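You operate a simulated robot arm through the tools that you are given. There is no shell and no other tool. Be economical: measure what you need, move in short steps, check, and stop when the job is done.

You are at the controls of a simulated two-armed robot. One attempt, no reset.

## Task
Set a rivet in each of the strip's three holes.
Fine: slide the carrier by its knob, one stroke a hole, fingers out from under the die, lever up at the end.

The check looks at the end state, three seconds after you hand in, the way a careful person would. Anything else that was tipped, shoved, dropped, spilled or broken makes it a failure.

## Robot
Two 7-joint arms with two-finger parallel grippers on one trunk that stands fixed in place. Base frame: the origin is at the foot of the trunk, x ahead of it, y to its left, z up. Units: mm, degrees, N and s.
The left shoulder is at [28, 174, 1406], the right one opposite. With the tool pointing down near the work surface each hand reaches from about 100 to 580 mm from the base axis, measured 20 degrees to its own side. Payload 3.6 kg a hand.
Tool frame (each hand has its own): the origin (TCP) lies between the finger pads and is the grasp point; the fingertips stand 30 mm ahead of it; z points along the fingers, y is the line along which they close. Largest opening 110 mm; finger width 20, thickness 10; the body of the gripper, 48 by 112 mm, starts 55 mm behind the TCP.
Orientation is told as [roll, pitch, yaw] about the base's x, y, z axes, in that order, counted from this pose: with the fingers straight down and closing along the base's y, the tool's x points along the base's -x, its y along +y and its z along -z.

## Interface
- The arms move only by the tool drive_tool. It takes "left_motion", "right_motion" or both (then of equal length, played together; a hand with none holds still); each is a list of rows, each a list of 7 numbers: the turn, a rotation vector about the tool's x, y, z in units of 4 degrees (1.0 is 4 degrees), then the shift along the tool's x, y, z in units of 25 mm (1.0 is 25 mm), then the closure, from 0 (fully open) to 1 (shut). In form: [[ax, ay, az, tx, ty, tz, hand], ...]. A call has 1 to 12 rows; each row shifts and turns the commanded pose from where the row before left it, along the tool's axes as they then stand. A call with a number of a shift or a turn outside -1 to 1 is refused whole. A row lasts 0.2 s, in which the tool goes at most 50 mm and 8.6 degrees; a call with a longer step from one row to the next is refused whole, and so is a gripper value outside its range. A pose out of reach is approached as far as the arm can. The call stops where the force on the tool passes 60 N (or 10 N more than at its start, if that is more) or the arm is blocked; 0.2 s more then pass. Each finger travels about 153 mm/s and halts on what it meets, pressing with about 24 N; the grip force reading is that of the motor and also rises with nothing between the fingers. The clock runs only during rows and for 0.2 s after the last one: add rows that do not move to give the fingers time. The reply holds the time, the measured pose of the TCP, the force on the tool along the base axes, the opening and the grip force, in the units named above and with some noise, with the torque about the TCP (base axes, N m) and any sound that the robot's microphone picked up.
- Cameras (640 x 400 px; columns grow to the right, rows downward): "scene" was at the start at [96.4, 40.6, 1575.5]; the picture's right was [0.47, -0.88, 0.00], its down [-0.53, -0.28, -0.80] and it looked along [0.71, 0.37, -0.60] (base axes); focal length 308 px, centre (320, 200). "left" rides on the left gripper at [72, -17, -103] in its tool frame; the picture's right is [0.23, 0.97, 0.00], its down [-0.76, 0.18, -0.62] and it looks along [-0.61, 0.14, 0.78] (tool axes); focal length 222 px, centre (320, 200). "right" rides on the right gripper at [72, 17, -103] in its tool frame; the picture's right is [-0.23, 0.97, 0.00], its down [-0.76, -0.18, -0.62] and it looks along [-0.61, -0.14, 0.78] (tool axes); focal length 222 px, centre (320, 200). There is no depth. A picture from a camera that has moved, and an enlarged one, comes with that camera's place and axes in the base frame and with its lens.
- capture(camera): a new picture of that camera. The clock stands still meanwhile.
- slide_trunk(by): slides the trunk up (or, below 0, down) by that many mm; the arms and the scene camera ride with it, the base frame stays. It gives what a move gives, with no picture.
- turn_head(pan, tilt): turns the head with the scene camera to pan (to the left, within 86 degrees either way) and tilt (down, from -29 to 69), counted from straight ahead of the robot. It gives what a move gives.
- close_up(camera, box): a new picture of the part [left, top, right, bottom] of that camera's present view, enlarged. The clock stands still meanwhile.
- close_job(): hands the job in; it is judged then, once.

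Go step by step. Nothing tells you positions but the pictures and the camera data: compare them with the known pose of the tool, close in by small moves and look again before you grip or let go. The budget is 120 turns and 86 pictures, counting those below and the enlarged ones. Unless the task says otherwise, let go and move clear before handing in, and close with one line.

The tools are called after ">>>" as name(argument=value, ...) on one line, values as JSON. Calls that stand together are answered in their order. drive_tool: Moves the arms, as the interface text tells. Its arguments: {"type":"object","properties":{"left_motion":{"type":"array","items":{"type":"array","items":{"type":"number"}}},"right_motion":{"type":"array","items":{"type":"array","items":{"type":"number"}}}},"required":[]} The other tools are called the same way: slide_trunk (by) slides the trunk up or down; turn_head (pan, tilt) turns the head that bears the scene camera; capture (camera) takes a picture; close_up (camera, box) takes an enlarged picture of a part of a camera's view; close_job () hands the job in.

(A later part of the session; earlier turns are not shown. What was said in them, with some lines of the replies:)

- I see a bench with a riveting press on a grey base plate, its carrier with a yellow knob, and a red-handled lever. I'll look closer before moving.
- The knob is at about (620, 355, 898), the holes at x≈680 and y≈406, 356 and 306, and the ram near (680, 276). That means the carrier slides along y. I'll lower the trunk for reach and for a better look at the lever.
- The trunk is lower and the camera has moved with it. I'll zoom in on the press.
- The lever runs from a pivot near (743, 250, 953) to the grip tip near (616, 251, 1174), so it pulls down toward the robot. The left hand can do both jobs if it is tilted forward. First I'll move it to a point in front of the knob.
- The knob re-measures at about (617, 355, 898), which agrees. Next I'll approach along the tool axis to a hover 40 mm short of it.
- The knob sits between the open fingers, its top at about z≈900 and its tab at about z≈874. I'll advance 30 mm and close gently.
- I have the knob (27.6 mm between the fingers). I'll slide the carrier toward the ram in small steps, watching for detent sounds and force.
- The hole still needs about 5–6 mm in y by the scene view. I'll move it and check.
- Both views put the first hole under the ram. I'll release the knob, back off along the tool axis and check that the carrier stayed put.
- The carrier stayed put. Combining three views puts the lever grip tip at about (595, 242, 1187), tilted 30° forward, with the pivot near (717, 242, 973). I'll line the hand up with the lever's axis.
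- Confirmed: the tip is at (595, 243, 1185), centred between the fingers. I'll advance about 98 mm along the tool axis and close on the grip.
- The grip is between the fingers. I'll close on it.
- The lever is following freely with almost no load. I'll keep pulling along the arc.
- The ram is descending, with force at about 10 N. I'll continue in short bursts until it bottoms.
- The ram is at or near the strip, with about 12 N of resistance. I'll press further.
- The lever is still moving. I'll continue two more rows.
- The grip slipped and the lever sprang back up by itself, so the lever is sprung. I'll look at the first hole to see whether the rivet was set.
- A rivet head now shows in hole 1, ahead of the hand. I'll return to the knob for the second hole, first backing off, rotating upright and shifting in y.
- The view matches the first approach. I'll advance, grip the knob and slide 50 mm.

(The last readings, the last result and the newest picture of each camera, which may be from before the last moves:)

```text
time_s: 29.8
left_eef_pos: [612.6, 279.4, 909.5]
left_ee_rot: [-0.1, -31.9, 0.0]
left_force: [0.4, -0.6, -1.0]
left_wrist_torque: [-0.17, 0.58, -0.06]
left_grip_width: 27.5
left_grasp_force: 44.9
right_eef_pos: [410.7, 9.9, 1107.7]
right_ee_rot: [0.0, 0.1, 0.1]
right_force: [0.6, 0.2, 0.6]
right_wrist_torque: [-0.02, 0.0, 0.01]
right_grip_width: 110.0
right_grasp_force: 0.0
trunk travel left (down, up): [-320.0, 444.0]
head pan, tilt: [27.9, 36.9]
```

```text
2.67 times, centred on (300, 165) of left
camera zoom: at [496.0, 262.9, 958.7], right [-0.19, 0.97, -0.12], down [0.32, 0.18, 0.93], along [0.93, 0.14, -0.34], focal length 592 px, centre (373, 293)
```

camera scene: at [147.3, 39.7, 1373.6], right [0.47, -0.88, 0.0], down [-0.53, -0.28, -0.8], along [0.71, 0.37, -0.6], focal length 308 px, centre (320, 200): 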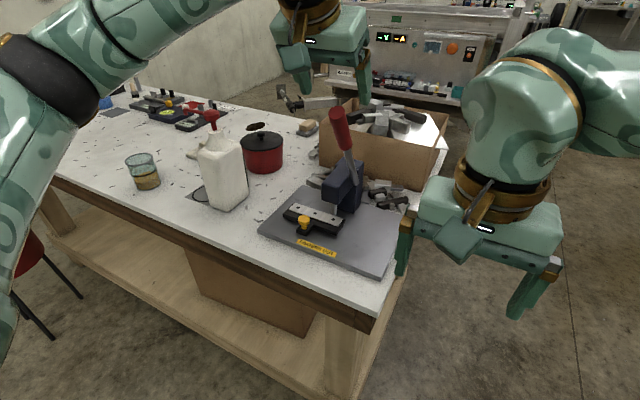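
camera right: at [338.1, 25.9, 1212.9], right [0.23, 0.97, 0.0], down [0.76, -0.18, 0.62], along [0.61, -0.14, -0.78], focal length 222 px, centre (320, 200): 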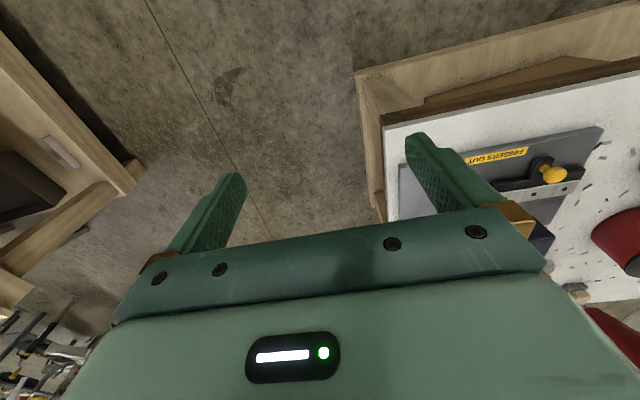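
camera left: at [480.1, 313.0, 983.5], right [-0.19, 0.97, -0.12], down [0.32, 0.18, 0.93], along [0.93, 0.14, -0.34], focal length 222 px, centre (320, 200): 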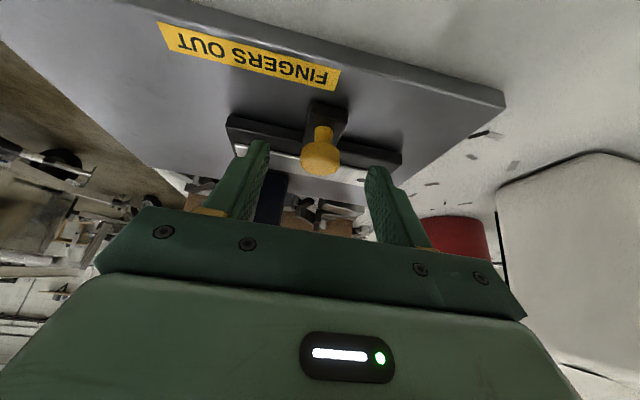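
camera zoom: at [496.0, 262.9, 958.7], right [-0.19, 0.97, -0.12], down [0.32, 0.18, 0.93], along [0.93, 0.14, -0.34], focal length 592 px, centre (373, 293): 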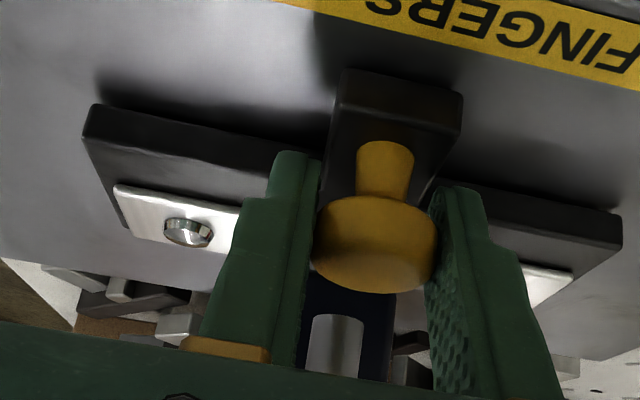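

Rivet 1 is seated. I'll release the knob, back off and check that hole 2 is aligned.

>>> drive_tool(left_motion=[[0, 0, 0, 0, 0, 0, 0.75], [0, 0, 0, 0, 0, 0, 0.6], [0, 0, 0, 0, 0, 0, 0.4], [0, 0, 0, 0, 0, -0.5, 0.4], [0, 0, 0, 0, 0, -1, 0.4], [0, 0, 0, 0, 0, -1, 0.4], [0, 0, 0, 0, 0, -1, 0.4], [0, 0, 0, 0, 0, -0.5, 0.4]])

>>> drive_tool(left_motion=[[0, 0, 0, 0, 0, -1, 0.3], [0, 0, 0, 0, 0, -1, 0.3], [0, 0, 0, -0.54, 0, -0.84, 0.3], [0, 0, 0, -0.54, 0, -0.84, 0.3], [0, 0, 0, -0.54, 0, -0.84, 0.3], [0, 0, 0, -0.54, 0, -0.84, 0.3], [0, 0, 0, -0.54, 0, -0.84, 0.3], [0, 0, 0, -0.54, 0, -0.84, 0.3], [0, 0, 0, -0.54, 0, -0.84, 0.3]])

>>> close_up(camera="scene", box=[300, 180, 380, 230])

>>> capture(camera="left")

```text
time_s: 31.6
left_eef_pos: [557.8, 279.4, 994.4]
left_ee_rot: [0.0, -31.9, -0.1]
left_force: [0.2, 0.0, -0.9]
left_wrist_torque: [-0.01, 0.02, -0.02]
left_grip_width: 66.1
left_grasp_force: 0.1
right_eef_pos: [411.2, 10.4, 1107.9]
right_ee_rot: [0.0, 0.0, 0.0]
right_force: [-0.3, 0.3, -0.2]
right_wrist_torque: [0.0, 0.03, -0.03]
right_grip_width: 110.1
right_grasp_force: 0.1
trunk travel left (down, up): [-320.0, 444.0]
head pan, tilt: [27.9, 36.9]
```

```text
time_s: 33.6
left_eef_pos: [535.2, 278.7, 1210.0]
left_ee_rot: [0.0, -32.1, 0.0]
left_force: [-0.3, -0.3, 0.3]
left_wrist_torque: [-0.01, 0.02, 0.02]
left_grip_width: 76.8
left_grasp_force: 0.0
right_eef_pos: [410.7, 9.3, 1108.7]
right_ee_rot: [0.0, 0.0, 0.0]
right_force: [-0.3, 0.1, 0.3]
right_wrist_torque: [0.03, -0.01, -0.02]
right_grip_width: 110.1
right_grasp_force: 0.1
trunk travel left (down, up): [-320.0, 444.0]
head pan, tilt: [27.9, 36.9]
```

```text
8.00 times, centred on (340, 205) of scene
camera zoom: at [146.7, 40.2, 1373.6], right [0.47, -0.88, 0.0], down [-0.53, -0.28, -0.8], along [0.71, 0.37, -0.6], focal length 2464 px, centre (160, 160)
```

zoom: 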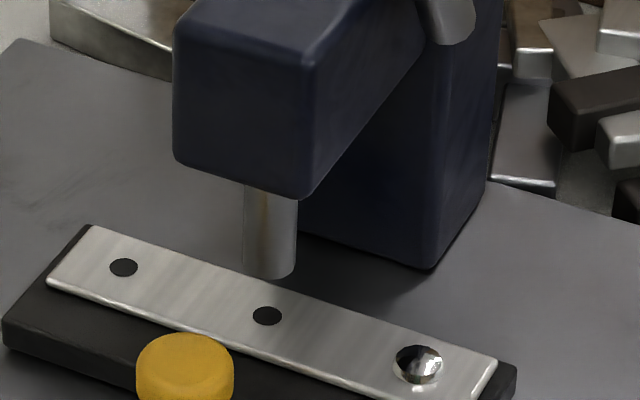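

```text
49 pictures are left
camera left: at [418.5, 261.7, 1261.4], right [-0.19, 0.97, -0.12], down [0.32, 0.18, 0.93], along [0.93, 0.14, -0.34], focal length 222 px, centre (320, 200)
```

left: 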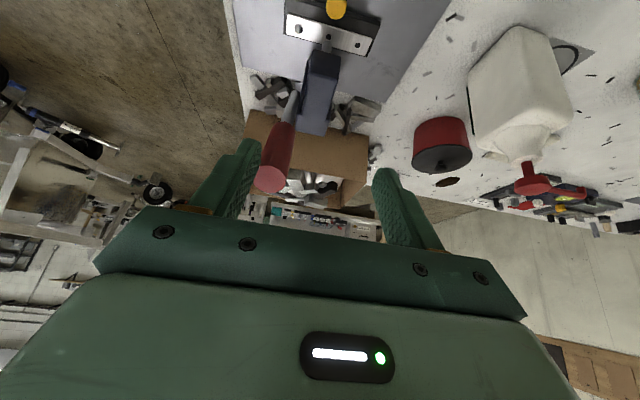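

Hole 2 is under the ram within about 0.5 mm. I'll return to the lever and grip a little deeper this time.

>>> drive_tool(left_motion=[[0, 0, 0, -0.33, 0, -0.525, 0.2], [0, 0, 0, -0.33, 0, -0.525, 0.2], [0, 0, 0, -0.485, -0.7, 0.3, 0.2], [0, 0.5, 0, -0.485, -0.7, 0.3, 0.2]])

>>> capture(camera="left")

```text
time_s: 34.6
left_eef_pos: [564.4, 243.4, 1239.8]
left_ee_rot: [0.1, -30.0, -0.1]
left_force: [0.1, -0.2, -0.1]
left_wrist_torque: [0.02, -0.01, 0.05]
left_grip_width: 88.0
left_grasp_force: 0.1
right_eef_pos: [412.4, 9.6, 1108.6]
right_ee_rot: [0.0, 0.1, 0.0]
right_force: [0.2, -0.9, 0.1]
right_wrist_torque: [0.03, 0.0, -0.02]
right_grip_width: 110.1
right_grasp_force: 0.2
trunk travel left (down, up): [-320.0, 444.0]
head pan, tilt: [27.9, 36.9]
```

```text
48 pictures are left
camera left: at [450.2, 226.7, 1295.4], right [-0.2, 0.97, -0.11], down [0.35, 0.18, 0.92], along [0.92, 0.14, -0.37], focal length 222 px, centre (320, 200)
```

left: 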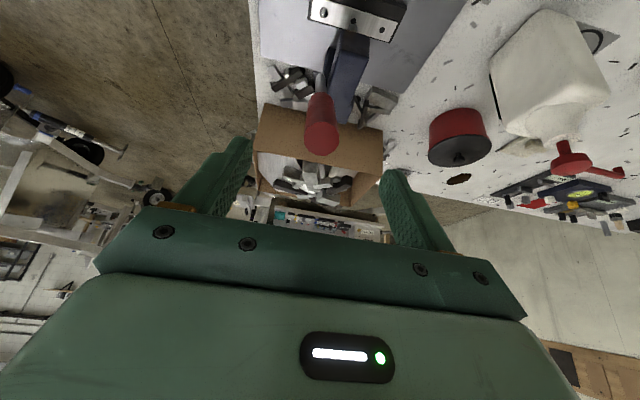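

>>> drive_tool(left_motion=[[0, 0, 0, 0, 0, 0.84, 0.2], [0, 0, 0, 0, 0, 0.84, 0.2], [0, 0, 0, 0, 0, 0.84, 0.2], [0, 0, 0, 0, 0, 0.84, 0.2], [0, 0, 0, 0, 0, 0.84, 0.2], [0, 0, 0, 0, 0, 0, 0.4], [0, 0, 0, 0, 0, 0, 0.6], [0, 0, 0, 0, 0, 0, 0.8], [0, 0, 0, 0, 0, 0, 1.0], [0, 0, 0, 0, 0, 0, 1.0]])

>>> drive_tool(left_motion=[[0, -1, 0, 0.56, 0, 0, 1.0], [0, -1, 0, 0.56, 0, 0, 1.0], [0, -1, 0, 0.56, 0, 0, 1.0], [0, -1, 0, 0.56, 0, 0, 1.0], [0, -1, 0, 0.56, 0, 0, 1.0], [0, -1, 0, 0.56, 0, 0, 1.0]])

```text
time_s: 36.8
left_eef_pos: [613.4, 244.4, 1152.8]
left_ee_rot: [-0.1, -30.4, 0.1]
left_force: [-4.5, 2.6, 20.8]
left_wrist_torque: [-0.26, -0.93, -0.17]
left_grip_width: 27.7
left_grasp_force: 44.9
right_eef_pos: [409.2, 9.9, 1110.0]
right_ee_rot: [0.1, -0.1, 0.0]
right_force: [-0.5, -0.1, -1.5]
right_wrist_torque: [0.01, 0.04, -0.01]
right_grip_width: 109.9
right_grasp_force: 0.0
trunk travel left (down, up): [-320.0, 444.0]
head pan, tilt: [27.9, 36.9]
```

```text
time_s: 38.2
left_eef_pos: [550.0, 244.3, 1097.6]
left_ee_rot: [0.1, -54.2, -0.2]
left_force: [-5.9, -4.8, 11.7]
left_wrist_torque: [0.35, -0.71, 0.07]
left_grip_width: 28.0
left_grasp_force: 44.4
right_eef_pos: [410.9, 8.7, 1108.4]
right_ee_rot: [0.0, 0.0, -0.1]
right_force: [0.5, -0.5, 0.0]
right_wrist_torque: [-0.01, -0.01, 0.02]
right_grip_width: 110.1
right_grasp_force: 0.1
trunk travel left (down, up): [-320.0, 444.0]
head pan, tilt: [27.9, 36.9]
```

The palm touched the end of the grip, so I'll ease back slightly and continue along the arc.

>>> drive_tool(left_motion=[[0, -1, 0, 0.57, 0, -0.03, 1.0], [0, -1, 0, 0.57, 0, -0.03, 1.0], [0, -1, 0, 0.57, 0, 0, 1.0], [0, -1, 0, 0.57, 0, 0, 1.0]])

>>> drive_tool(left_motion=[[0, -0.75, 0, 0.43, 0, 0, 1.0]])

>>> drive_tool(left_motion=[[0, -0.5, 0, 0.29, 0, 0, 1.0]])

>>> close_up(camera="scene", box=[255, 120, 415, 260])

```text
time_s: 39.2
left_eef_pos: [523.5, 243.3, 1047.9]
left_ee_rot: [0.1, -70.0, -0.2]
left_force: [9.3, -5.7, 4.5]
left_wrist_torque: [0.06, -0.52, 0.36]
left_grip_width: 27.9
left_grasp_force: 45.2
right_eef_pos: [412.7, 7.8, 1108.5]
right_ee_rot: [0.1, 0.1, 0.0]
right_force: [-0.4, 0.0, -0.5]
right_wrist_torque: [-0.04, 0.01, -0.02]
right_grip_width: 110.2
right_grasp_force: 0.0
trunk travel left (down, up): [-320.0, 444.0]
head pan, tilt: [27.9, 36.9]
```

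```text
time_s: 39.6
left_eef_pos: [520.5, 244.2, 1039.2]
left_ee_rot: [0.0, -73.0, -0.2]
left_force: [10.4, -8.9, 3.1]
left_wrist_torque: [0.11, -0.4, 0.65]
left_grip_width: 27.9
left_grasp_force: 45.0
right_eef_pos: [412.8, 8.4, 1108.3]
right_ee_rot: [0.1, 0.0, 0.0]
right_force: [0.2, 0.3, 1.0]
right_wrist_torque: [0.0, -0.02, -0.01]
right_grip_width: 110.0
right_grasp_force: 0.0
trunk travel left (down, up): [-320.0, 444.0]
head pan, tilt: [27.9, 36.9]
```

```text
time_s: 40.0
left_eef_pos: [518.2, 243.6, 1034.7]
left_ee_rot: [0.4, -75.2, -0.3]
left_force: [18.8, -7.7, 20.7]
left_wrist_torque: [-0.07, 1.15, -0.07]
left_grip_width: 27.8
left_grasp_force: 45.0
right_eef_pos: [411.4, 7.2, 1109.0]
right_ee_rot: [0.1, 0.1, -0.1]
right_force: [-0.9, -0.2, -0.3]
right_wrist_torque: [0.0, 0.0, 0.0]
right_grip_width: 109.9
right_grasp_force: 0.2
trunk travel left (down, up): [-320.0, 444.0]
head pan, tilt: [27.9, 36.9]
```

```text
2.86 times, centred on (335, 190) of scene
camera zoom: at [148.3, 38.5, 1373.8], right [0.47, -0.88, 0.0], down [-0.53, -0.28, -0.8], along [0.71, 0.37, -0.6], focal length 880 px, centre (277, 229)
```

zoom: 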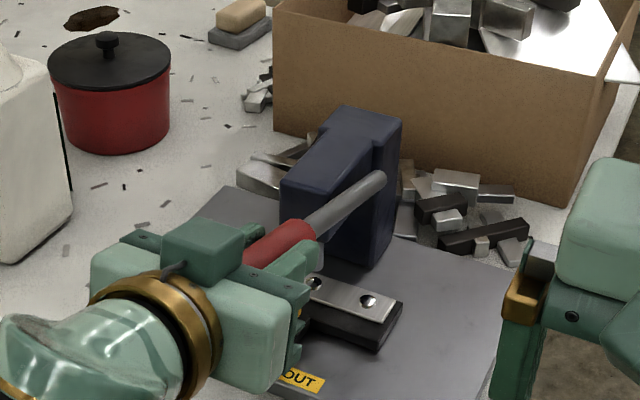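

The force is rising near 75°, so the stop is close. I'll ease inward a touch and press a bit more.

>>> drive_tool(left_motion=[[0, -0.3, 0, 0.2, 0, 0.15, 1.0]])

>>> drive_tool(left_motion=[[0, -0.2, 0, 0.2, 0, 0.1, 1.0]])

>>> close_up(camera="scene", box=[300, 170, 350, 225])

```text
time_s: 40.4
left_eef_pos: [518.3, 244.1, 1033.4]
left_ee_rot: [0.7, -76.9, -0.6]
left_force: [6.9, -2.9, 36.5]
left_wrist_torque: [-0.11, 0.21, -0.27]
left_grip_width: 28.0
left_grasp_force: 45.0
right_eef_pos: [410.0, 8.5, 1108.8]
right_ee_rot: [0.0, -0.1, -0.1]
right_force: [0.5, 0.0, 0.1]
right_wrist_torque: [-0.02, 0.0, 0.0]
right_grip_width: 110.1
right_grasp_force: 0.0
trunk travel left (down, up): [-320.0, 444.0]
head pan, tilt: [27.9, 36.9]
```

```text
time_s: 40.8
left_eef_pos: [516.7, 244.5, 1027.0]
left_ee_rot: [0.4, -77.7, -0.4]
left_force: [-5.7, -1.7, 41.6]
left_wrist_torque: [-0.09, 0.54, -0.44]
left_grip_width: 28.2
left_grasp_force: 44.2
right_eef_pos: [406.7, 9.7, 1110.2]
right_ee_rot: [0.1, -0.2, 0.1]
right_force: [-0.7, 0.6, -0.7]
right_wrist_torque: [0.02, -0.03, 0.0]
right_grip_width: 109.9
right_grasp_force: 0.1
trunk travel left (down, up): [-320.0, 444.0]
head pan, tilt: [27.9, 36.9]
```

```text
7.27 times, centred on (325, 198) of scene
camera zoom: at [142.1, 38.6, 1374.5], right [0.47, -0.88, 0.0], down [-0.53, -0.28, -0.8], along [0.71, 0.38, -0.6], focal length 2240 px, centre (284, 218)
```

zoom: 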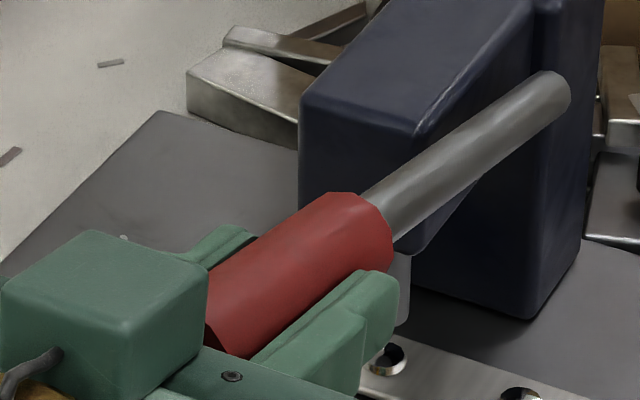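

The force has risen sharply, from about 12 N to 41 N, so the lever is at its stop and a rivet head shows in hole 2. I'll guide the lever back up along the arc.

>>> drive_tool(left_motion=[[0, 0.8, 0, -0.57, 0, 0, 1.0], [0, 1, 0, -0.57, 0, 0, 1.0], [0, 1, 0, -0.57, 0, 0, 1.0], [0, 1, 0, -0.57, 0, 0, 1.0], [0, 1, 0, -0.57, 0, 0, 1.0], [0, 1, 0, -0.57, 0, 0, 1.0]])

>>> drive_tool(left_motion=[[0, 1, 0, -0.57, 0, 0, 1.0], [0, 1, 0, -0.57, 0, 0, 1.0], [0, 1, 0, -0.57, 0, 0, 1.0]])

>>> close_up(camera="scene", box=[255, 60, 415, 260])

```text
time_s: 42.2
left_eef_pos: [551.7, 244.8, 1100.4]
left_ee_rot: [0.1, -53.7, -0.1]
left_force: [-6.2, -6.3, 5.3]
left_wrist_torque: [0.21, 0.53, 0.04]
left_grip_width: 27.8
left_grasp_force: 44.5
right_eef_pos: [410.4, 7.7, 1109.5]
right_ee_rot: [0.1, 0.0, 0.0]
right_force: [0.3, 0.6, -0.1]
right_wrist_torque: [-0.02, -0.02, 0.03]
right_grip_width: 110.1
right_grasp_force: 0.1
trunk travel left (down, up): [-320.0, 444.0]
head pan, tilt: [27.9, 36.9]
```

```text
time_s: 43.0
left_eef_pos: [581.0, 244.3, 1131.1]
left_ee_rot: [0.1, -41.7, -0.1]
left_force: [0.8, -7.3, -0.6]
left_wrist_torque: [0.16, 0.32, -0.01]
left_grip_width: 28.0
left_grasp_force: 44.8
right_eef_pos: [412.5, 8.9, 1108.4]
right_ee_rot: [0.0, 0.1, 0.0]
right_force: [1.3, 0.1, -0.5]
right_wrist_torque: [0.01, 0.01, 0.02]
right_grip_width: 110.1
right_grasp_force: 0.1
trunk travel left (down, up): [-320.0, 444.0]
head pan, tilt: [27.9, 36.9]
```

```text
2.00 times, centred on (335, 160) of scene
camera zoom: at [147.4, 39.1, 1373.5], right [0.47, -0.88, 0.0], down [-0.53, -0.28, -0.8], along [0.71, 0.37, -0.6], focal length 616 px, centre (290, 280)
```

zoom: 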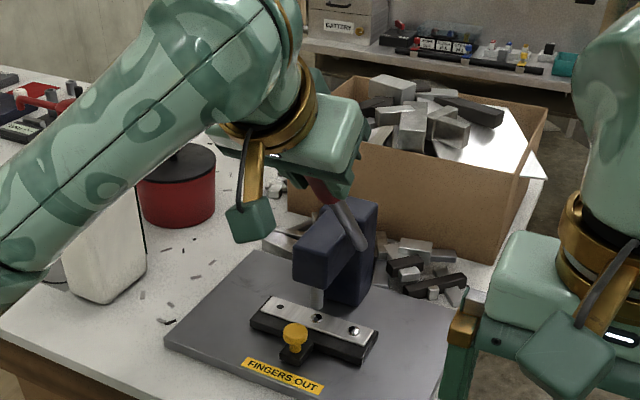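

Two rivets are visible. I'll bring the lever fully up, release it and back off along the lever axis.

>>> drive_tool(left_motion=[[0, 1, 0, -0.57, 0, 0, 1.0], [0, 1, 0, -0.57, 0, 0, 1.0], [0, 0.9, 0, -0.5, 0, 0, 1.0], [0, 0, 0, 0, 0, 0, 0.8], [0, 0, 0, 0, 0, 0, 0.5], [0, 0, 0, 0, 0, 0, 0.3], [0, 0, 0, 0, 0, 0, 0.2]])

>>> drive_tool(left_motion=[[0, 0, 0, 0, 0, -0.84, 0.2], [0, 0, 0, 0, 0, -0.84, 0.2], [0, 0, 0, 0, 0, -0.84, 0.2], [0, 0, 0, 0, 0, -0.84, 0.2], [0, 0, 0, 0, 0, -0.84, 0.2]])

>>> close_up(camera="scene", box=[300, 180, 380, 230])

```text
time_s: 44.6
left_eef_pos: [611.8, 244.2, 1156.9]
left_ee_rot: [0.0, -30.3, 0.0]
left_force: [0.4, -0.7, 0.0]
left_wrist_torque: [-0.01, -0.01, -0.02]
left_grip_width: 87.8
left_grasp_force: 0.1
right_eef_pos: [411.4, 9.7, 1109.2]
right_ee_rot: [0.0, 0.1, 0.1]
right_force: [0.4, -0.7, -1.0]
right_wrist_torque: [0.01, 0.02, -0.02]
right_grip_width: 109.9
right_grasp_force: 0.1
trunk travel left (down, up): [-320.0, 444.0]
head pan, tilt: [27.9, 36.9]
```

```text
time_s: 45.8
left_eef_pos: [557.3, 244.4, 1247.6]
left_ee_rot: [0.0, -30.2, -0.2]
left_force: [-0.9, 0.1, -0.2]
left_wrist_torque: [-0.02, -0.02, 0.02]
left_grip_width: 88.0
left_grasp_force: 0.1
right_eef_pos: [410.9, 9.5, 1109.5]
right_ee_rot: [0.0, 0.0, -0.1]
right_force: [0.4, 0.0, 0.0]
right_wrist_torque: [0.0, -0.05, -0.01]
right_grip_width: 110.0
right_grasp_force: 0.2
trunk travel left (down, up): [-320.0, 444.0]
head pan, tilt: [27.9, 36.9]
```

```text
8.00 times, centred on (340, 205) of scene
camera zoom: at [146.4, 40.4, 1373.7], right [0.47, -0.88, 0.0], down [-0.53, -0.28, -0.8], along [0.71, 0.37, -0.6], focal length 2464 px, centre (160, 160)
```

zoom: 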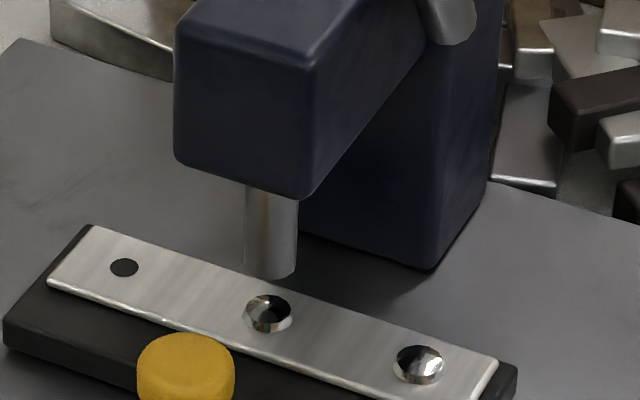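

Both rivets look identical and fully set, and the lever is up. Now back to the knob for the third hole.

>>> drive_tool(left_motion=[[0, 0, 0, 0.52, 0.71, -0.3, 0.3], [0, 0, 0, 0.52, 0.71, -0.3, 0.4], [0, 0, 0, 0.5, 0, 0.983, 0.4], [0, 0, 0, 0.5, 0, 0.983, 0.4], [0, 0, 0, 0.5, 0, 0.983, 0.4], [0, 0, 0, 0.5, 0, 0.983, 0.4], [0, 0, 0, 0.5, 0, 0.983, 0.4], [0, 0, 0, 0.5, 0, 0.983, 0.4], [0, 0, 0, 0.5, 0, 0.983, 0.4], [0, 0, 0, 0.5, 0, 0.983, 0.4], [0, 0, 0, 0.5, 0, 0.983, 0.4], [0, -0.45, 0, 0, 0, 0, 0.4]])

```text
time_s: 48.4
left_eef_pos: [542.9, 280.5, 998.5]
left_ee_rot: [0.0, -32.0, 0.0]
left_force: [0.5, -0.7, 0.6]
left_wrist_torque: [0.0, 0.04, -0.02]
left_grip_width: 66.1
left_grasp_force: 0.1
right_eef_pos: [411.0, 9.9, 1109.1]
right_ee_rot: [0.0, 0.0, 0.0]
right_force: [-0.2, -0.3, -0.6]
right_wrist_torque: [0.03, -0.02, 0.0]
right_grip_width: 110.1
right_grasp_force: 0.1
trunk travel left (down, up): [-320.0, 444.0]
head pan, tilt: [27.9, 36.9]
```

>>> drive_tool(left_motion=[[0, 0, 0, -0.119, -0.01, 0.83, 0.4], [0, 0, 0, -0.119, -0.01, 0.83, 0.4], [0, 0, 0, -0.119, -0.01, 0.83, 0.4], [0, 0, 0, -0.119, -0.01, 0.83, 0.4]])

>>> capture(camera="left")

```text
time_s: 49.4
left_eef_pos: [597.7, 280.5, 935.2]
left_ee_rot: [0.0, -32.1, 0.0]
left_force: [-0.4, 0.4, -0.3]
left_wrist_torque: [-0.01, 0.04, 0.01]
left_grip_width: 65.8
left_grasp_force: 0.2
right_eef_pos: [411.8, 10.5, 1107.5]
right_ee_rot: [0.0, 0.1, 0.0]
right_force: [-1.2, 0.0, -0.6]
right_wrist_torque: [0.0, 0.01, -0.01]
right_grip_width: 110.1
right_grasp_force: 0.1
trunk travel left (down, up): [-320.0, 444.0]
head pan, tilt: [27.9, 36.9]
```

```text
43 pictures are left
camera left: at [481.8, 263.1, 985.1], right [-0.19, 0.97, -0.12], down [0.32, 0.18, 0.93], along [0.93, 0.14, -0.34], focal length 222 px, centre (320, 200)
```

left: 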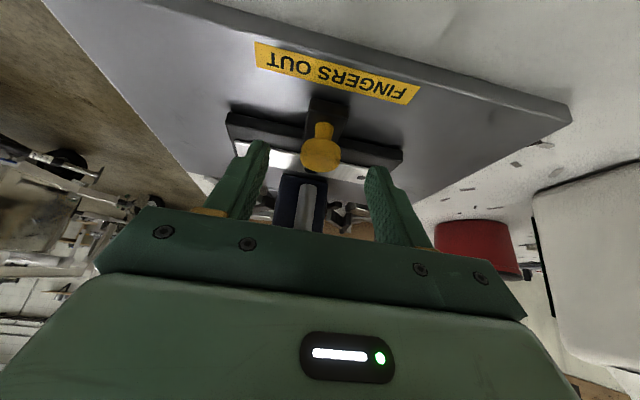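

>>> drive_tool(left_motion=[[0, 0, 0, 0, 0, 0.6, 0.4], [0, 0, 0, 0, 0, 0.6, 0.4], [0, 0, 0, 0, 0, 0, 0.55], [0, 0, 0, 0, 0, 0, 0.7], [0, 0, 0, 0, 0, 0, 0.85], [0, 0, 0, 0, 0, 0, 0.95], [0, 0, 0, 0, 0, 0, 0.95]])

>>> drive_tool(left_motion=[[0, 0, 0, 0, -0.2525, 0, 0.95], [0, 0, 0, 0, -0.2525, 0, 0.95], [0, 0, 0, 0, -0.2525, 0, 0.95], [0, 0, 0, 0, -0.2525, 0, 0.95], [0, 0, 0, 0, -0.2525, 0, 0.95], [0, 0, 0, 0, -0.2525, 0, 0.95], [0, 0, 0, 0, -0.2525, 0, 0.95], [0, 0, 0, 0, -0.2525, 0, 0.95], [0, 0, 0, 0, 0, 0, 0.95]])

>>> close_up(camera="scene", box=[260, 100, 420, 240])

```text
time_s: 51.0
left_eef_pos: [614.0, 278.7, 910.5]
left_ee_rot: [0.0, -32.0, 0.0]
left_force: [1.1, -0.2, -1.0]
left_wrist_torque: [-0.11, -0.29, -0.02]
left_grip_width: 27.6
left_grasp_force: 45.4
right_eef_pos: [412.0, 10.3, 1108.9]
right_ee_rot: [0.0, 0.1, 0.0]
right_force: [0.7, 0.3, 0.7]
right_wrist_torque: [0.0, 0.02, 0.04]
right_grip_width: 110.1
right_grasp_force: 0.1
trunk travel left (down, up): [-320.0, 444.0]
head pan, tilt: [27.9, 36.9]
```

```text
time_s: 53.0
left_eef_pos: [612.4, 230.0, 910.5]
left_ee_rot: [0.0, -32.0, 0.0]
left_force: [1.0, 1.0, 1.0]
left_wrist_torque: [-0.22, 0.16, -0.26]
left_grip_width: 27.5
left_grasp_force: 45.3
right_eef_pos: [411.4, 9.7, 1108.2]
right_ee_rot: [0.0, 0.1, -0.1]
right_force: [0.1, 0.4, 0.4]
right_wrist_torque: [0.02, 0.01, -0.03]
right_grip_width: 110.3
right_grasp_force: 0.0
trunk travel left (down, up): [-320.0, 444.0]
head pan, tilt: [27.9, 36.9]
```

```text
2.86 times, centred on (340, 170) of scene
camera zoom: at [147.2, 40.6, 1373.6], right [0.47, -0.88, 0.0], down [-0.53, -0.28, -0.8], along [0.71, 0.37, -0.6], focal length 880 px, centre (263, 286)
```

zoom: 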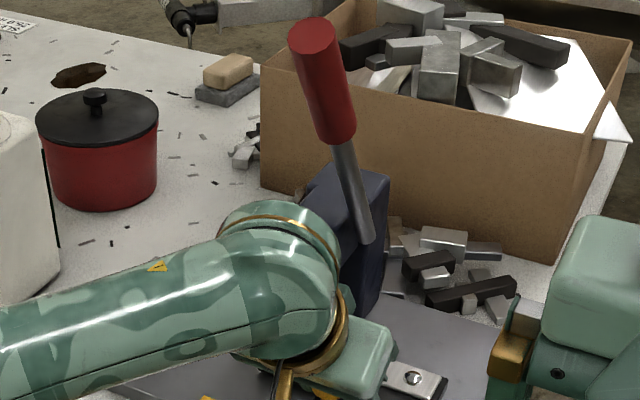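

I'll release the knob, retreat and check the alignment of hole 3.

>>> drive_tool(left_motion=[[0, 0, 0, 0, 0, 0, 0.75], [0, 0, 0, 0, 0, 0, 0.6], [0, 0, 0, 0, 0, 0, 0.4], [0, 0, 0, 0, 0, -0.5, 0.4], [0, 0, 0, 0, 0, -1, 0.4], [0, 0, 0, 0, 0, -1, 0.4], [0, 0, 0, 0, 0, -1, 0.4], [0, 0, 0, 0, 0, -0.5, 0.4]])

>>> drive_tool(left_motion=[[0, 0, 0, 0, 0, -1, 0.3], [0, 0, 0, 0, 0, -1, 0.3], [0, 0, 0, -0.54, 0, -0.84, 0.3], [0, 0, 0, -0.54, 0, -0.84, 0.3], [0, 0, 0, -0.54, 0, -0.84, 0.3], [0, 0, 0, -0.54, 0, -0.84, 0.3], [0, 0, 0, -0.54, 0, -0.84, 0.3], [0, 0, 0, -0.54, 0, -0.84, 0.2], [0, 0, 0, -0.54, 0, -0.84, 0.2]])

>>> close_up(camera="scene", box=[300, 180, 380, 230])

>>> capture(camera="left")

```text
time_s: 54.8
left_eef_pos: [560.9, 229.7, 994.3]
left_ee_rot: [0.0, -32.0, -0.1]
left_force: [0.4, 0.4, -0.8]
left_wrist_torque: [0.02, -0.03, 0.04]
left_grip_width: 66.1
left_grasp_force: 0.1
right_eef_pos: [412.2, 8.8, 1108.8]
right_ee_rot: [0.0, 0.1, 0.0]
right_force: [-0.4, 0.9, -0.1]
right_wrist_torque: [0.0, 0.0, 0.02]
right_grip_width: 109.8
right_grasp_force: 0.0
trunk travel left (down, up): [-320.0, 444.0]
head pan, tilt: [27.9, 36.9]
```

```text
time_s: 56.8
left_eef_pos: [535.3, 230.2, 1211.3]
left_ee_rot: [0.1, -32.0, -0.1]
left_force: [-0.6, 0.3, -0.1]
left_wrist_torque: [-0.01, -0.01, -0.01]
left_grip_width: 88.1
left_grasp_force: 0.1
right_eef_pos: [411.4, 9.8, 1107.8]
right_ee_rot: [0.0, 0.0, 0.1]
right_force: [-0.7, -0.8, -0.1]
right_wrist_torque: [0.02, -0.01, -0.03]
right_grip_width: 109.5
right_grasp_force: 0.1
trunk travel left (down, up): [-320.0, 444.0]
head pan, tilt: [27.9, 36.9]
```

```text
8.00 times, centred on (340, 205) of scene
camera zoom: at [146.6, 40.2, 1373.7], right [0.47, -0.88, 0.0], down [-0.53, -0.28, -0.8], along [0.71, 0.37, -0.6], focal length 2464 px, centre (160, 160)
```

zoom: 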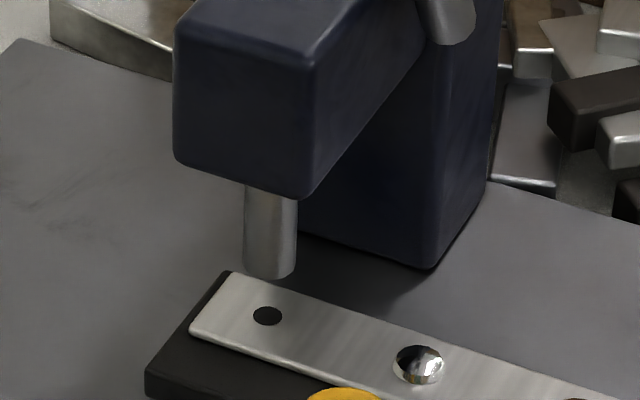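

```text
40 pictures are left
camera left: at [420.0, 213.1, 1261.6], right [-0.19, 0.97, -0.12], down [0.32, 0.18, 0.93], along [0.93, 0.14, -0.34], focal length 222 px, centre (320, 200)
```

left: 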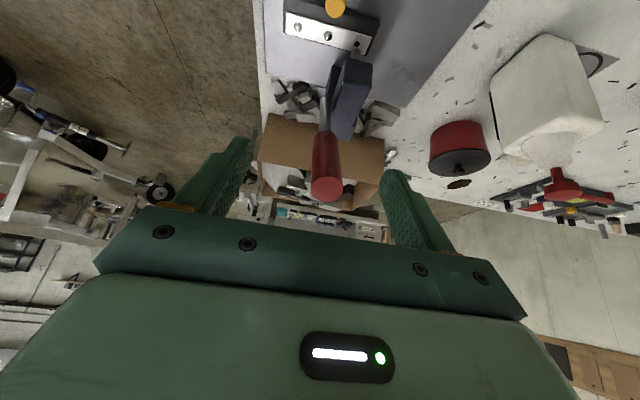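

Hole 3 is aligned exactly as hole 2 was. On to the lever for the third stroke.

>>> drive_tool(left_motion=[[0, 0, 0, -0.31, 0, -0.49, 0.2], [0, 0, 0, -0.31, 0, -0.49, 0.2], [0, 0, 0, -0.475, 0.27, 0.3, 0.2], [0, 0.5, 0, -0.475, 0.27, 0.3, 0.2]])

>>> drive_tool(left_motion=[[0, 0, 0, 0, 0, 0.79, 0.2], [0, 0, 0, 0, 0, 0.79, 0.2], [0, 0, 0, 0, 0, 0.79, 0.2], [0, 0, 0, 0, 0, 0.79, 0.2], [0, 0, 0, 0, 0, 0.79, 0.2], [0, 0, 0, 0, 0, 0, 0.4], [0, 0, 0, 0, 0, 0, 0.6], [0, 0, 0, 0, 0, 0, 0.8], [0, 0, 0, 0, 0, 0, 1.0], [0, 0, 0, 0, 0, 0, 1.0]])

```text
time_s: 57.8
left_eef_pos: [565.3, 243.8, 1239.5]
left_ee_rot: [0.1, -29.9, -0.1]
left_force: [0.2, -0.9, 0.5]
left_wrist_torque: [0.02, 0.0, 0.01]
left_grip_width: 88.0
left_grasp_force: 0.0
right_eef_pos: [410.9, 9.5, 1107.5]
right_ee_rot: [0.0, 0.1, 0.0]
right_force: [-0.3, -0.4, 0.5]
right_wrist_torque: [-0.03, -0.01, -0.01]
right_grip_width: 110.0
right_grasp_force: 0.2
trunk travel left (down, up): [-320.0, 444.0]
head pan, tilt: [27.9, 36.9]
```

```text
time_s: 60.0
left_eef_pos: [614.6, 245.1, 1153.9]
left_ee_rot: [0.0, -30.1, 0.0]
left_force: [0.7, 3.4, 4.1]
left_wrist_torque: [0.04, -0.44, 0.04]
left_grip_width: 27.8
left_grasp_force: 44.8
right_eef_pos: [410.0, 10.1, 1109.3]
right_ee_rot: [0.1, 0.1, 0.1]
right_force: [-0.6, -1.0, 0.8]
right_wrist_torque: [-0.03, 0.02, -0.02]
right_grip_width: 109.9
right_grasp_force: 0.1
trunk travel left (down, up): [-320.0, 444.0]
head pan, tilt: [27.9, 36.9]
```

The grip is good with little force. I'll pull down along the arc.

>>> drive_tool(left_motion=[[0, -1, 0, 0.57, 0, 0, 1.0], [0, -1, 0, 0.57, 0, 0, 1.0], [0, -1, 0, 0.57, 0, 0, 1.0], [0, -1, 0, 0.57, 0, 0, 1.0], [0, -1, 0, 0.57, 0, 0.02, 1.0], [0, -1, 0, 0.57, 0, 0.02, 1.0], [0, -1, 0, 0.57, 0, 0.02, 1.0], [0, -1, 0, 0.57, 0, 0.02, 1.0], [0, -1, 0, 0.57, 0, 0.02, 1.0], [0, -1, 0, 0.57, 0, 0.02, 1.0]])

>>> drive_tool(left_motion=[[0, -0.75, 0, 0.43, 0, 0.05, 1.0]])

>>> drive_tool(left_motion=[[0, -0.5, 0, 0.29, 0, 0.05, 1.0]])

```text
time_s: 62.2
left_eef_pos: [523.3, 243.7, 1049.1]
left_ee_rot: [-0.2, -70.2, 0.2]
left_force: [2.2, 12.0, 7.8]
left_wrist_torque: [-0.18, -0.71, -0.27]
left_grip_width: 27.9
left_grasp_force: 44.8
right_eef_pos: [410.8, 11.1, 1108.4]
right_ee_rot: [-0.1, -0.1, 0.0]
right_force: [-0.5, -0.3, 0.0]
right_wrist_torque: [-0.02, -0.01, 0.01]
right_grip_width: 109.9
right_grasp_force: 0.0
trunk travel left (down, up): [-320.0, 444.0]
head pan, tilt: [27.9, 36.9]
```

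```text
time_s: 62.6
left_eef_pos: [520.4, 243.6, 1040.4]
left_ee_rot: [-0.1, -73.3, 0.1]
left_force: [-3.6, 10.6, 9.4]
left_wrist_torque: [-0.05, -0.66, 0.22]
left_grip_width: 27.9
left_grasp_force: 44.8
right_eef_pos: [409.6, 11.2, 1109.8]
right_ee_rot: [0.0, 0.0, 0.1]
right_force: [0.7, -0.7, 0.8]
right_wrist_torque: [0.0, -0.01, -0.01]
right_grip_width: 109.8
right_grasp_force: 0.0
trunk travel left (down, up): [-320.0, 444.0]
head pan, tilt: [27.9, 36.9]
```

```text
time_s: 63.0
left_eef_pos: [517.7, 243.3, 1035.3]
left_ee_rot: [-0.2, -75.5, 0.1]
left_force: [-2.6, 12.4, 25.4]
left_wrist_torque: [0.02, 1.34, -0.16]
left_grip_width: 28.3
left_grasp_force: 45.7
right_eef_pos: [409.1, 10.2, 1109.1]
right_ee_rot: [0.1, -0.1, -0.1]
right_force: [0.1, -0.8, -0.1]
right_wrist_torque: [0.01, -0.01, 0.01]
right_grip_width: 110.1
right_grasp_force: 0.0
trunk travel left (down, up): [-320.0, 444.0]
head pan, tilt: [27.9, 36.9]
```

This is the same force rise as last time. I'll press a little more, as on stroke 2, then return.

>>> drive_tool(left_motion=[[0, -0.3, 0, 0.2, 0, 0, 1.0]])

>>> drive_tool(left_motion=[[0, -0.2, 0, 0.2, 0, 0, 1.0]])

>>> drive_tool(left_motion=[[0, 0.8, 0, -0.57, 0, 0, 1.0], [0, 1, 0, -0.57, 0, 0, 1.0], [0, 1, 0, -0.57, 0, 0, 1.0], [0, 1, 0, -0.57, 0, 0, 1.0], [0, 1, 0, -0.57, 0, 0, 1.0], [0, 1, 0, -0.57, 0, 0, 1.0], [0, 1, 0, -0.57, 0, 0, 1.0], [0, 1, 0, -0.57, 0, 0, 1.0], [0, 1, 0, -0.57, 0, 0, 1.0]])

>>> close_up(camera="scene", box=[300, 180, 380, 230])

```text
time_s: 63.4
left_eef_pos: [519.1, 243.2, 1032.3]
left_ee_rot: [-0.1, -77.0, 0.2]
left_force: [2.5, 13.6, 38.2]
left_wrist_torque: [-0.14, 0.31, -0.82]
left_grip_width: 28.1
left_grasp_force: 44.9
right_eef_pos: [408.5, 10.1, 1110.4]
right_ee_rot: [0.0, -0.2, 0.1]
right_force: [-0.3, 0.2, 0.5]
right_wrist_torque: [0.01, 0.01, 0.02]
right_grip_width: 110.2
right_grasp_force: 0.0
trunk travel left (down, up): [-320.0, 444.0]
head pan, tilt: [27.9, 36.9]
```

```text
time_s: 63.8
left_eef_pos: [516.9, 244.1, 1027.9]
left_ee_rot: [-0.3, -77.7, 0.3]
left_force: [2.9, 12.2, 37.7]
left_wrist_torque: [-0.24, 0.36, -1.07]
left_grip_width: 28.1
left_grasp_force: 45.0
right_eef_pos: [408.9, 10.8, 1109.4]
right_ee_rot: [0.0, -0.1, -0.1]
right_force: [-0.8, 1.3, -0.1]
right_wrist_torque: [-0.01, 0.0, -0.02]
right_grip_width: 110.1
right_grasp_force: 0.0
trunk travel left (down, up): [-320.0, 444.0]
head pan, tilt: [27.9, 36.9]
```

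```text
time_s: 65.8
left_eef_pos: [579.5, 244.6, 1130.1]
left_ee_rot: [-0.1, -41.5, -0.1]
left_force: [9.2, 3.6, -9.3]
left_wrist_torque: [0.05, 0.03, 0.08]
left_grip_width: 27.8
left_grasp_force: 45.4
right_eef_pos: [413.4, 11.8, 1107.8]
right_ee_rot: [-0.1, 0.2, 0.1]
right_force: [0.1, -0.4, 0.6]
right_wrist_torque: [0.01, 0.01, 0.0]
right_grip_width: 110.0
right_grasp_force: 0.1
trunk travel left (down, up): [-320.0, 444.0]
head pan, tilt: [27.9, 36.9]
```

```text
8.00 times, centred on (340, 205) of scene
camera zoom: at [149.9, 41.5, 1373.1], right [0.47, -0.88, 0.0], down [-0.53, -0.28, -0.8], along [0.7, 0.37, -0.6], focal length 2464 px, centre (160, 160)
```

zoom: 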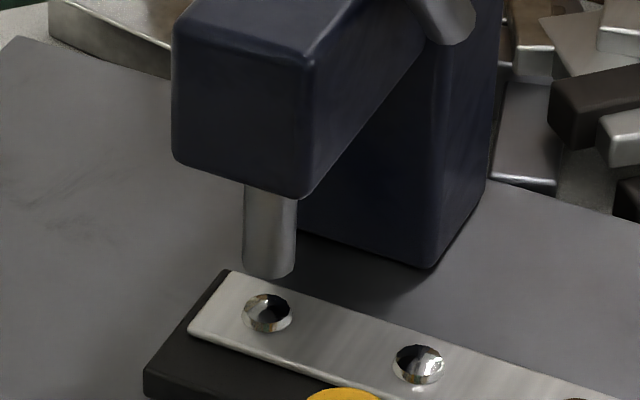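

The third rivet is set. I'll bring the lever fully up, release it and retreat.

>>> drive_tool(left_motion=[[0, 1, 0, -0.57, 0, 0, 1.0], [0, 1, 0, -0.57, 0, 0, 1.0], [0, 0.9, 0, -0.5, 0, 0, 1.0], [0, 0, 0, 0, 0, 0, 0.8], [0, 0, 0, 0, 0, 0, 0.5], [0, 0, 0, 0, 0, 0, 0.3], [0, 0, 0, 0, 0, 0, 0.2]])

>>> drive_tool(left_motion=[[0, 0, 0, 0, 0, -0.84, 0.2], [0, 0, 0, 0, 0, -0.84, 0.2], [0, 0, 0, 0, 0, -0.84, 0.2], [0, 0, 0, 0, 0, -0.84, 0.2], [0, 0, 0, 0, 0, -0.84, 0.2], [0, 0, 0, 0.87, 0, -0.5, 0.2], [0, 0, 0, 0.87, 0, -0.5, 0.2], [0, 0, 0, 0.87, 0, -0.5, 0.2]])

>>> capture(camera="scene")

>>> close_up(camera="scene", box=[260, 95, 420, 260])

```text
time_s: 67.4
left_eef_pos: [609.7, 243.8, 1157.7]
left_ee_rot: [0.0, -30.3, -0.1]
left_force: [0.5, 0.0, -0.1]
left_wrist_torque: [0.01, -0.03, -0.02]
left_grip_width: 88.0
left_grasp_force: 0.1
right_eef_pos: [410.5, 9.7, 1108.3]
right_ee_rot: [0.0, 0.2, 0.0]
right_force: [0.5, 0.1, -0.3]
right_wrist_torque: [-0.01, 0.02, 0.02]
right_grip_width: 109.9
right_grasp_force: 0.0
trunk travel left (down, up): [-320.0, 444.0]
head pan, tilt: [27.9, 36.9]
```

```text
time_s: 69.2
left_eef_pos: [479.2, 243.6, 1247.2]
left_ee_rot: [0.0, -30.1, -0.1]
left_force: [0.4, 0.3, -0.3]
left_wrist_torque: [-0.03, 0.0, 0.0]
left_grip_width: 88.0
left_grasp_force: 0.1
right_eef_pos: [411.1, 9.7, 1109.2]
right_ee_rot: [0.0, 0.0, 0.1]
right_force: [-0.3, -0.1, -0.6]
right_wrist_torque: [-0.03, 0.0, -0.03]
right_grip_width: 109.9
right_grasp_force: 0.1
trunk travel left (down, up): [-320.0, 444.0]
head pan, tilt: [27.9, 36.9]
```

```text
38 pictures are left
camera scene: at [146.1, 40.6, 1373.7], right [0.47, -0.88, 0.0], down [-0.53, -0.28, -0.8], along [0.71, 0.37, -0.6], focal length 308 px, centre (320, 200)
```

scene: 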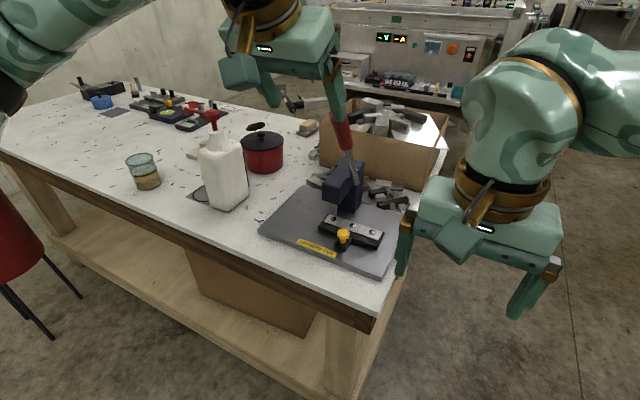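

```text
2.42 times, centred on (340, 178) of scene
camera zoom: at [146.1, 40.6, 1373.7], right [0.47, -0.88, 0.0], down [-0.53, -0.28, -0.8], along [0.71, 0.37, -0.6], focal length 747 px, centre (272, 254)
```

zoom: 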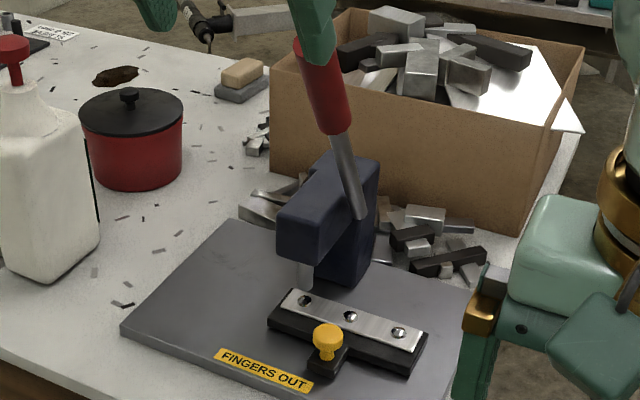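

All three are set, the lever is up and the hand is clear. I'll take one last close look to compare the heads.

>>> close_up(camera="scene", box=[320, 208, 376, 243])

```text
11.43 times, centred on (348, 226) of scene
camera zoom: at [146.1, 40.6, 1373.7], right [0.47, -0.88, 0.0], down [-0.53, -0.28, -0.8], along [0.71, 0.37, -0.6], focal length 3520 px, centre (0, -91)
```

zoom: 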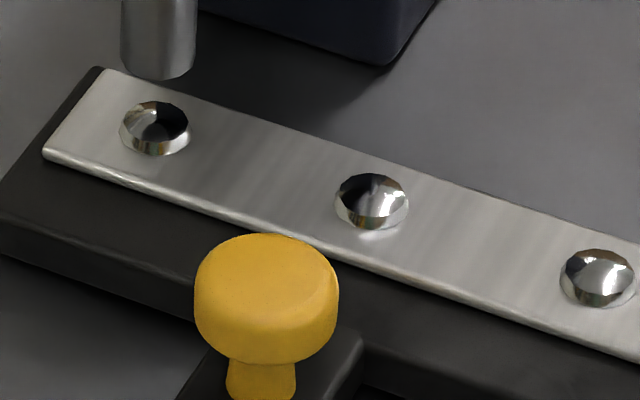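

The three rivet heads look alike and sit centred in their holes. Nothing else has moved, so I'm handing in.

>>> close_job()

```text
The job is handed in.
```

All three holes have a rivet set, the lever is up and both hands are clear; on the first stroke my grip slipped near the bottom and the lever sprang back up by itself, but that rivet looks the same as the other two.
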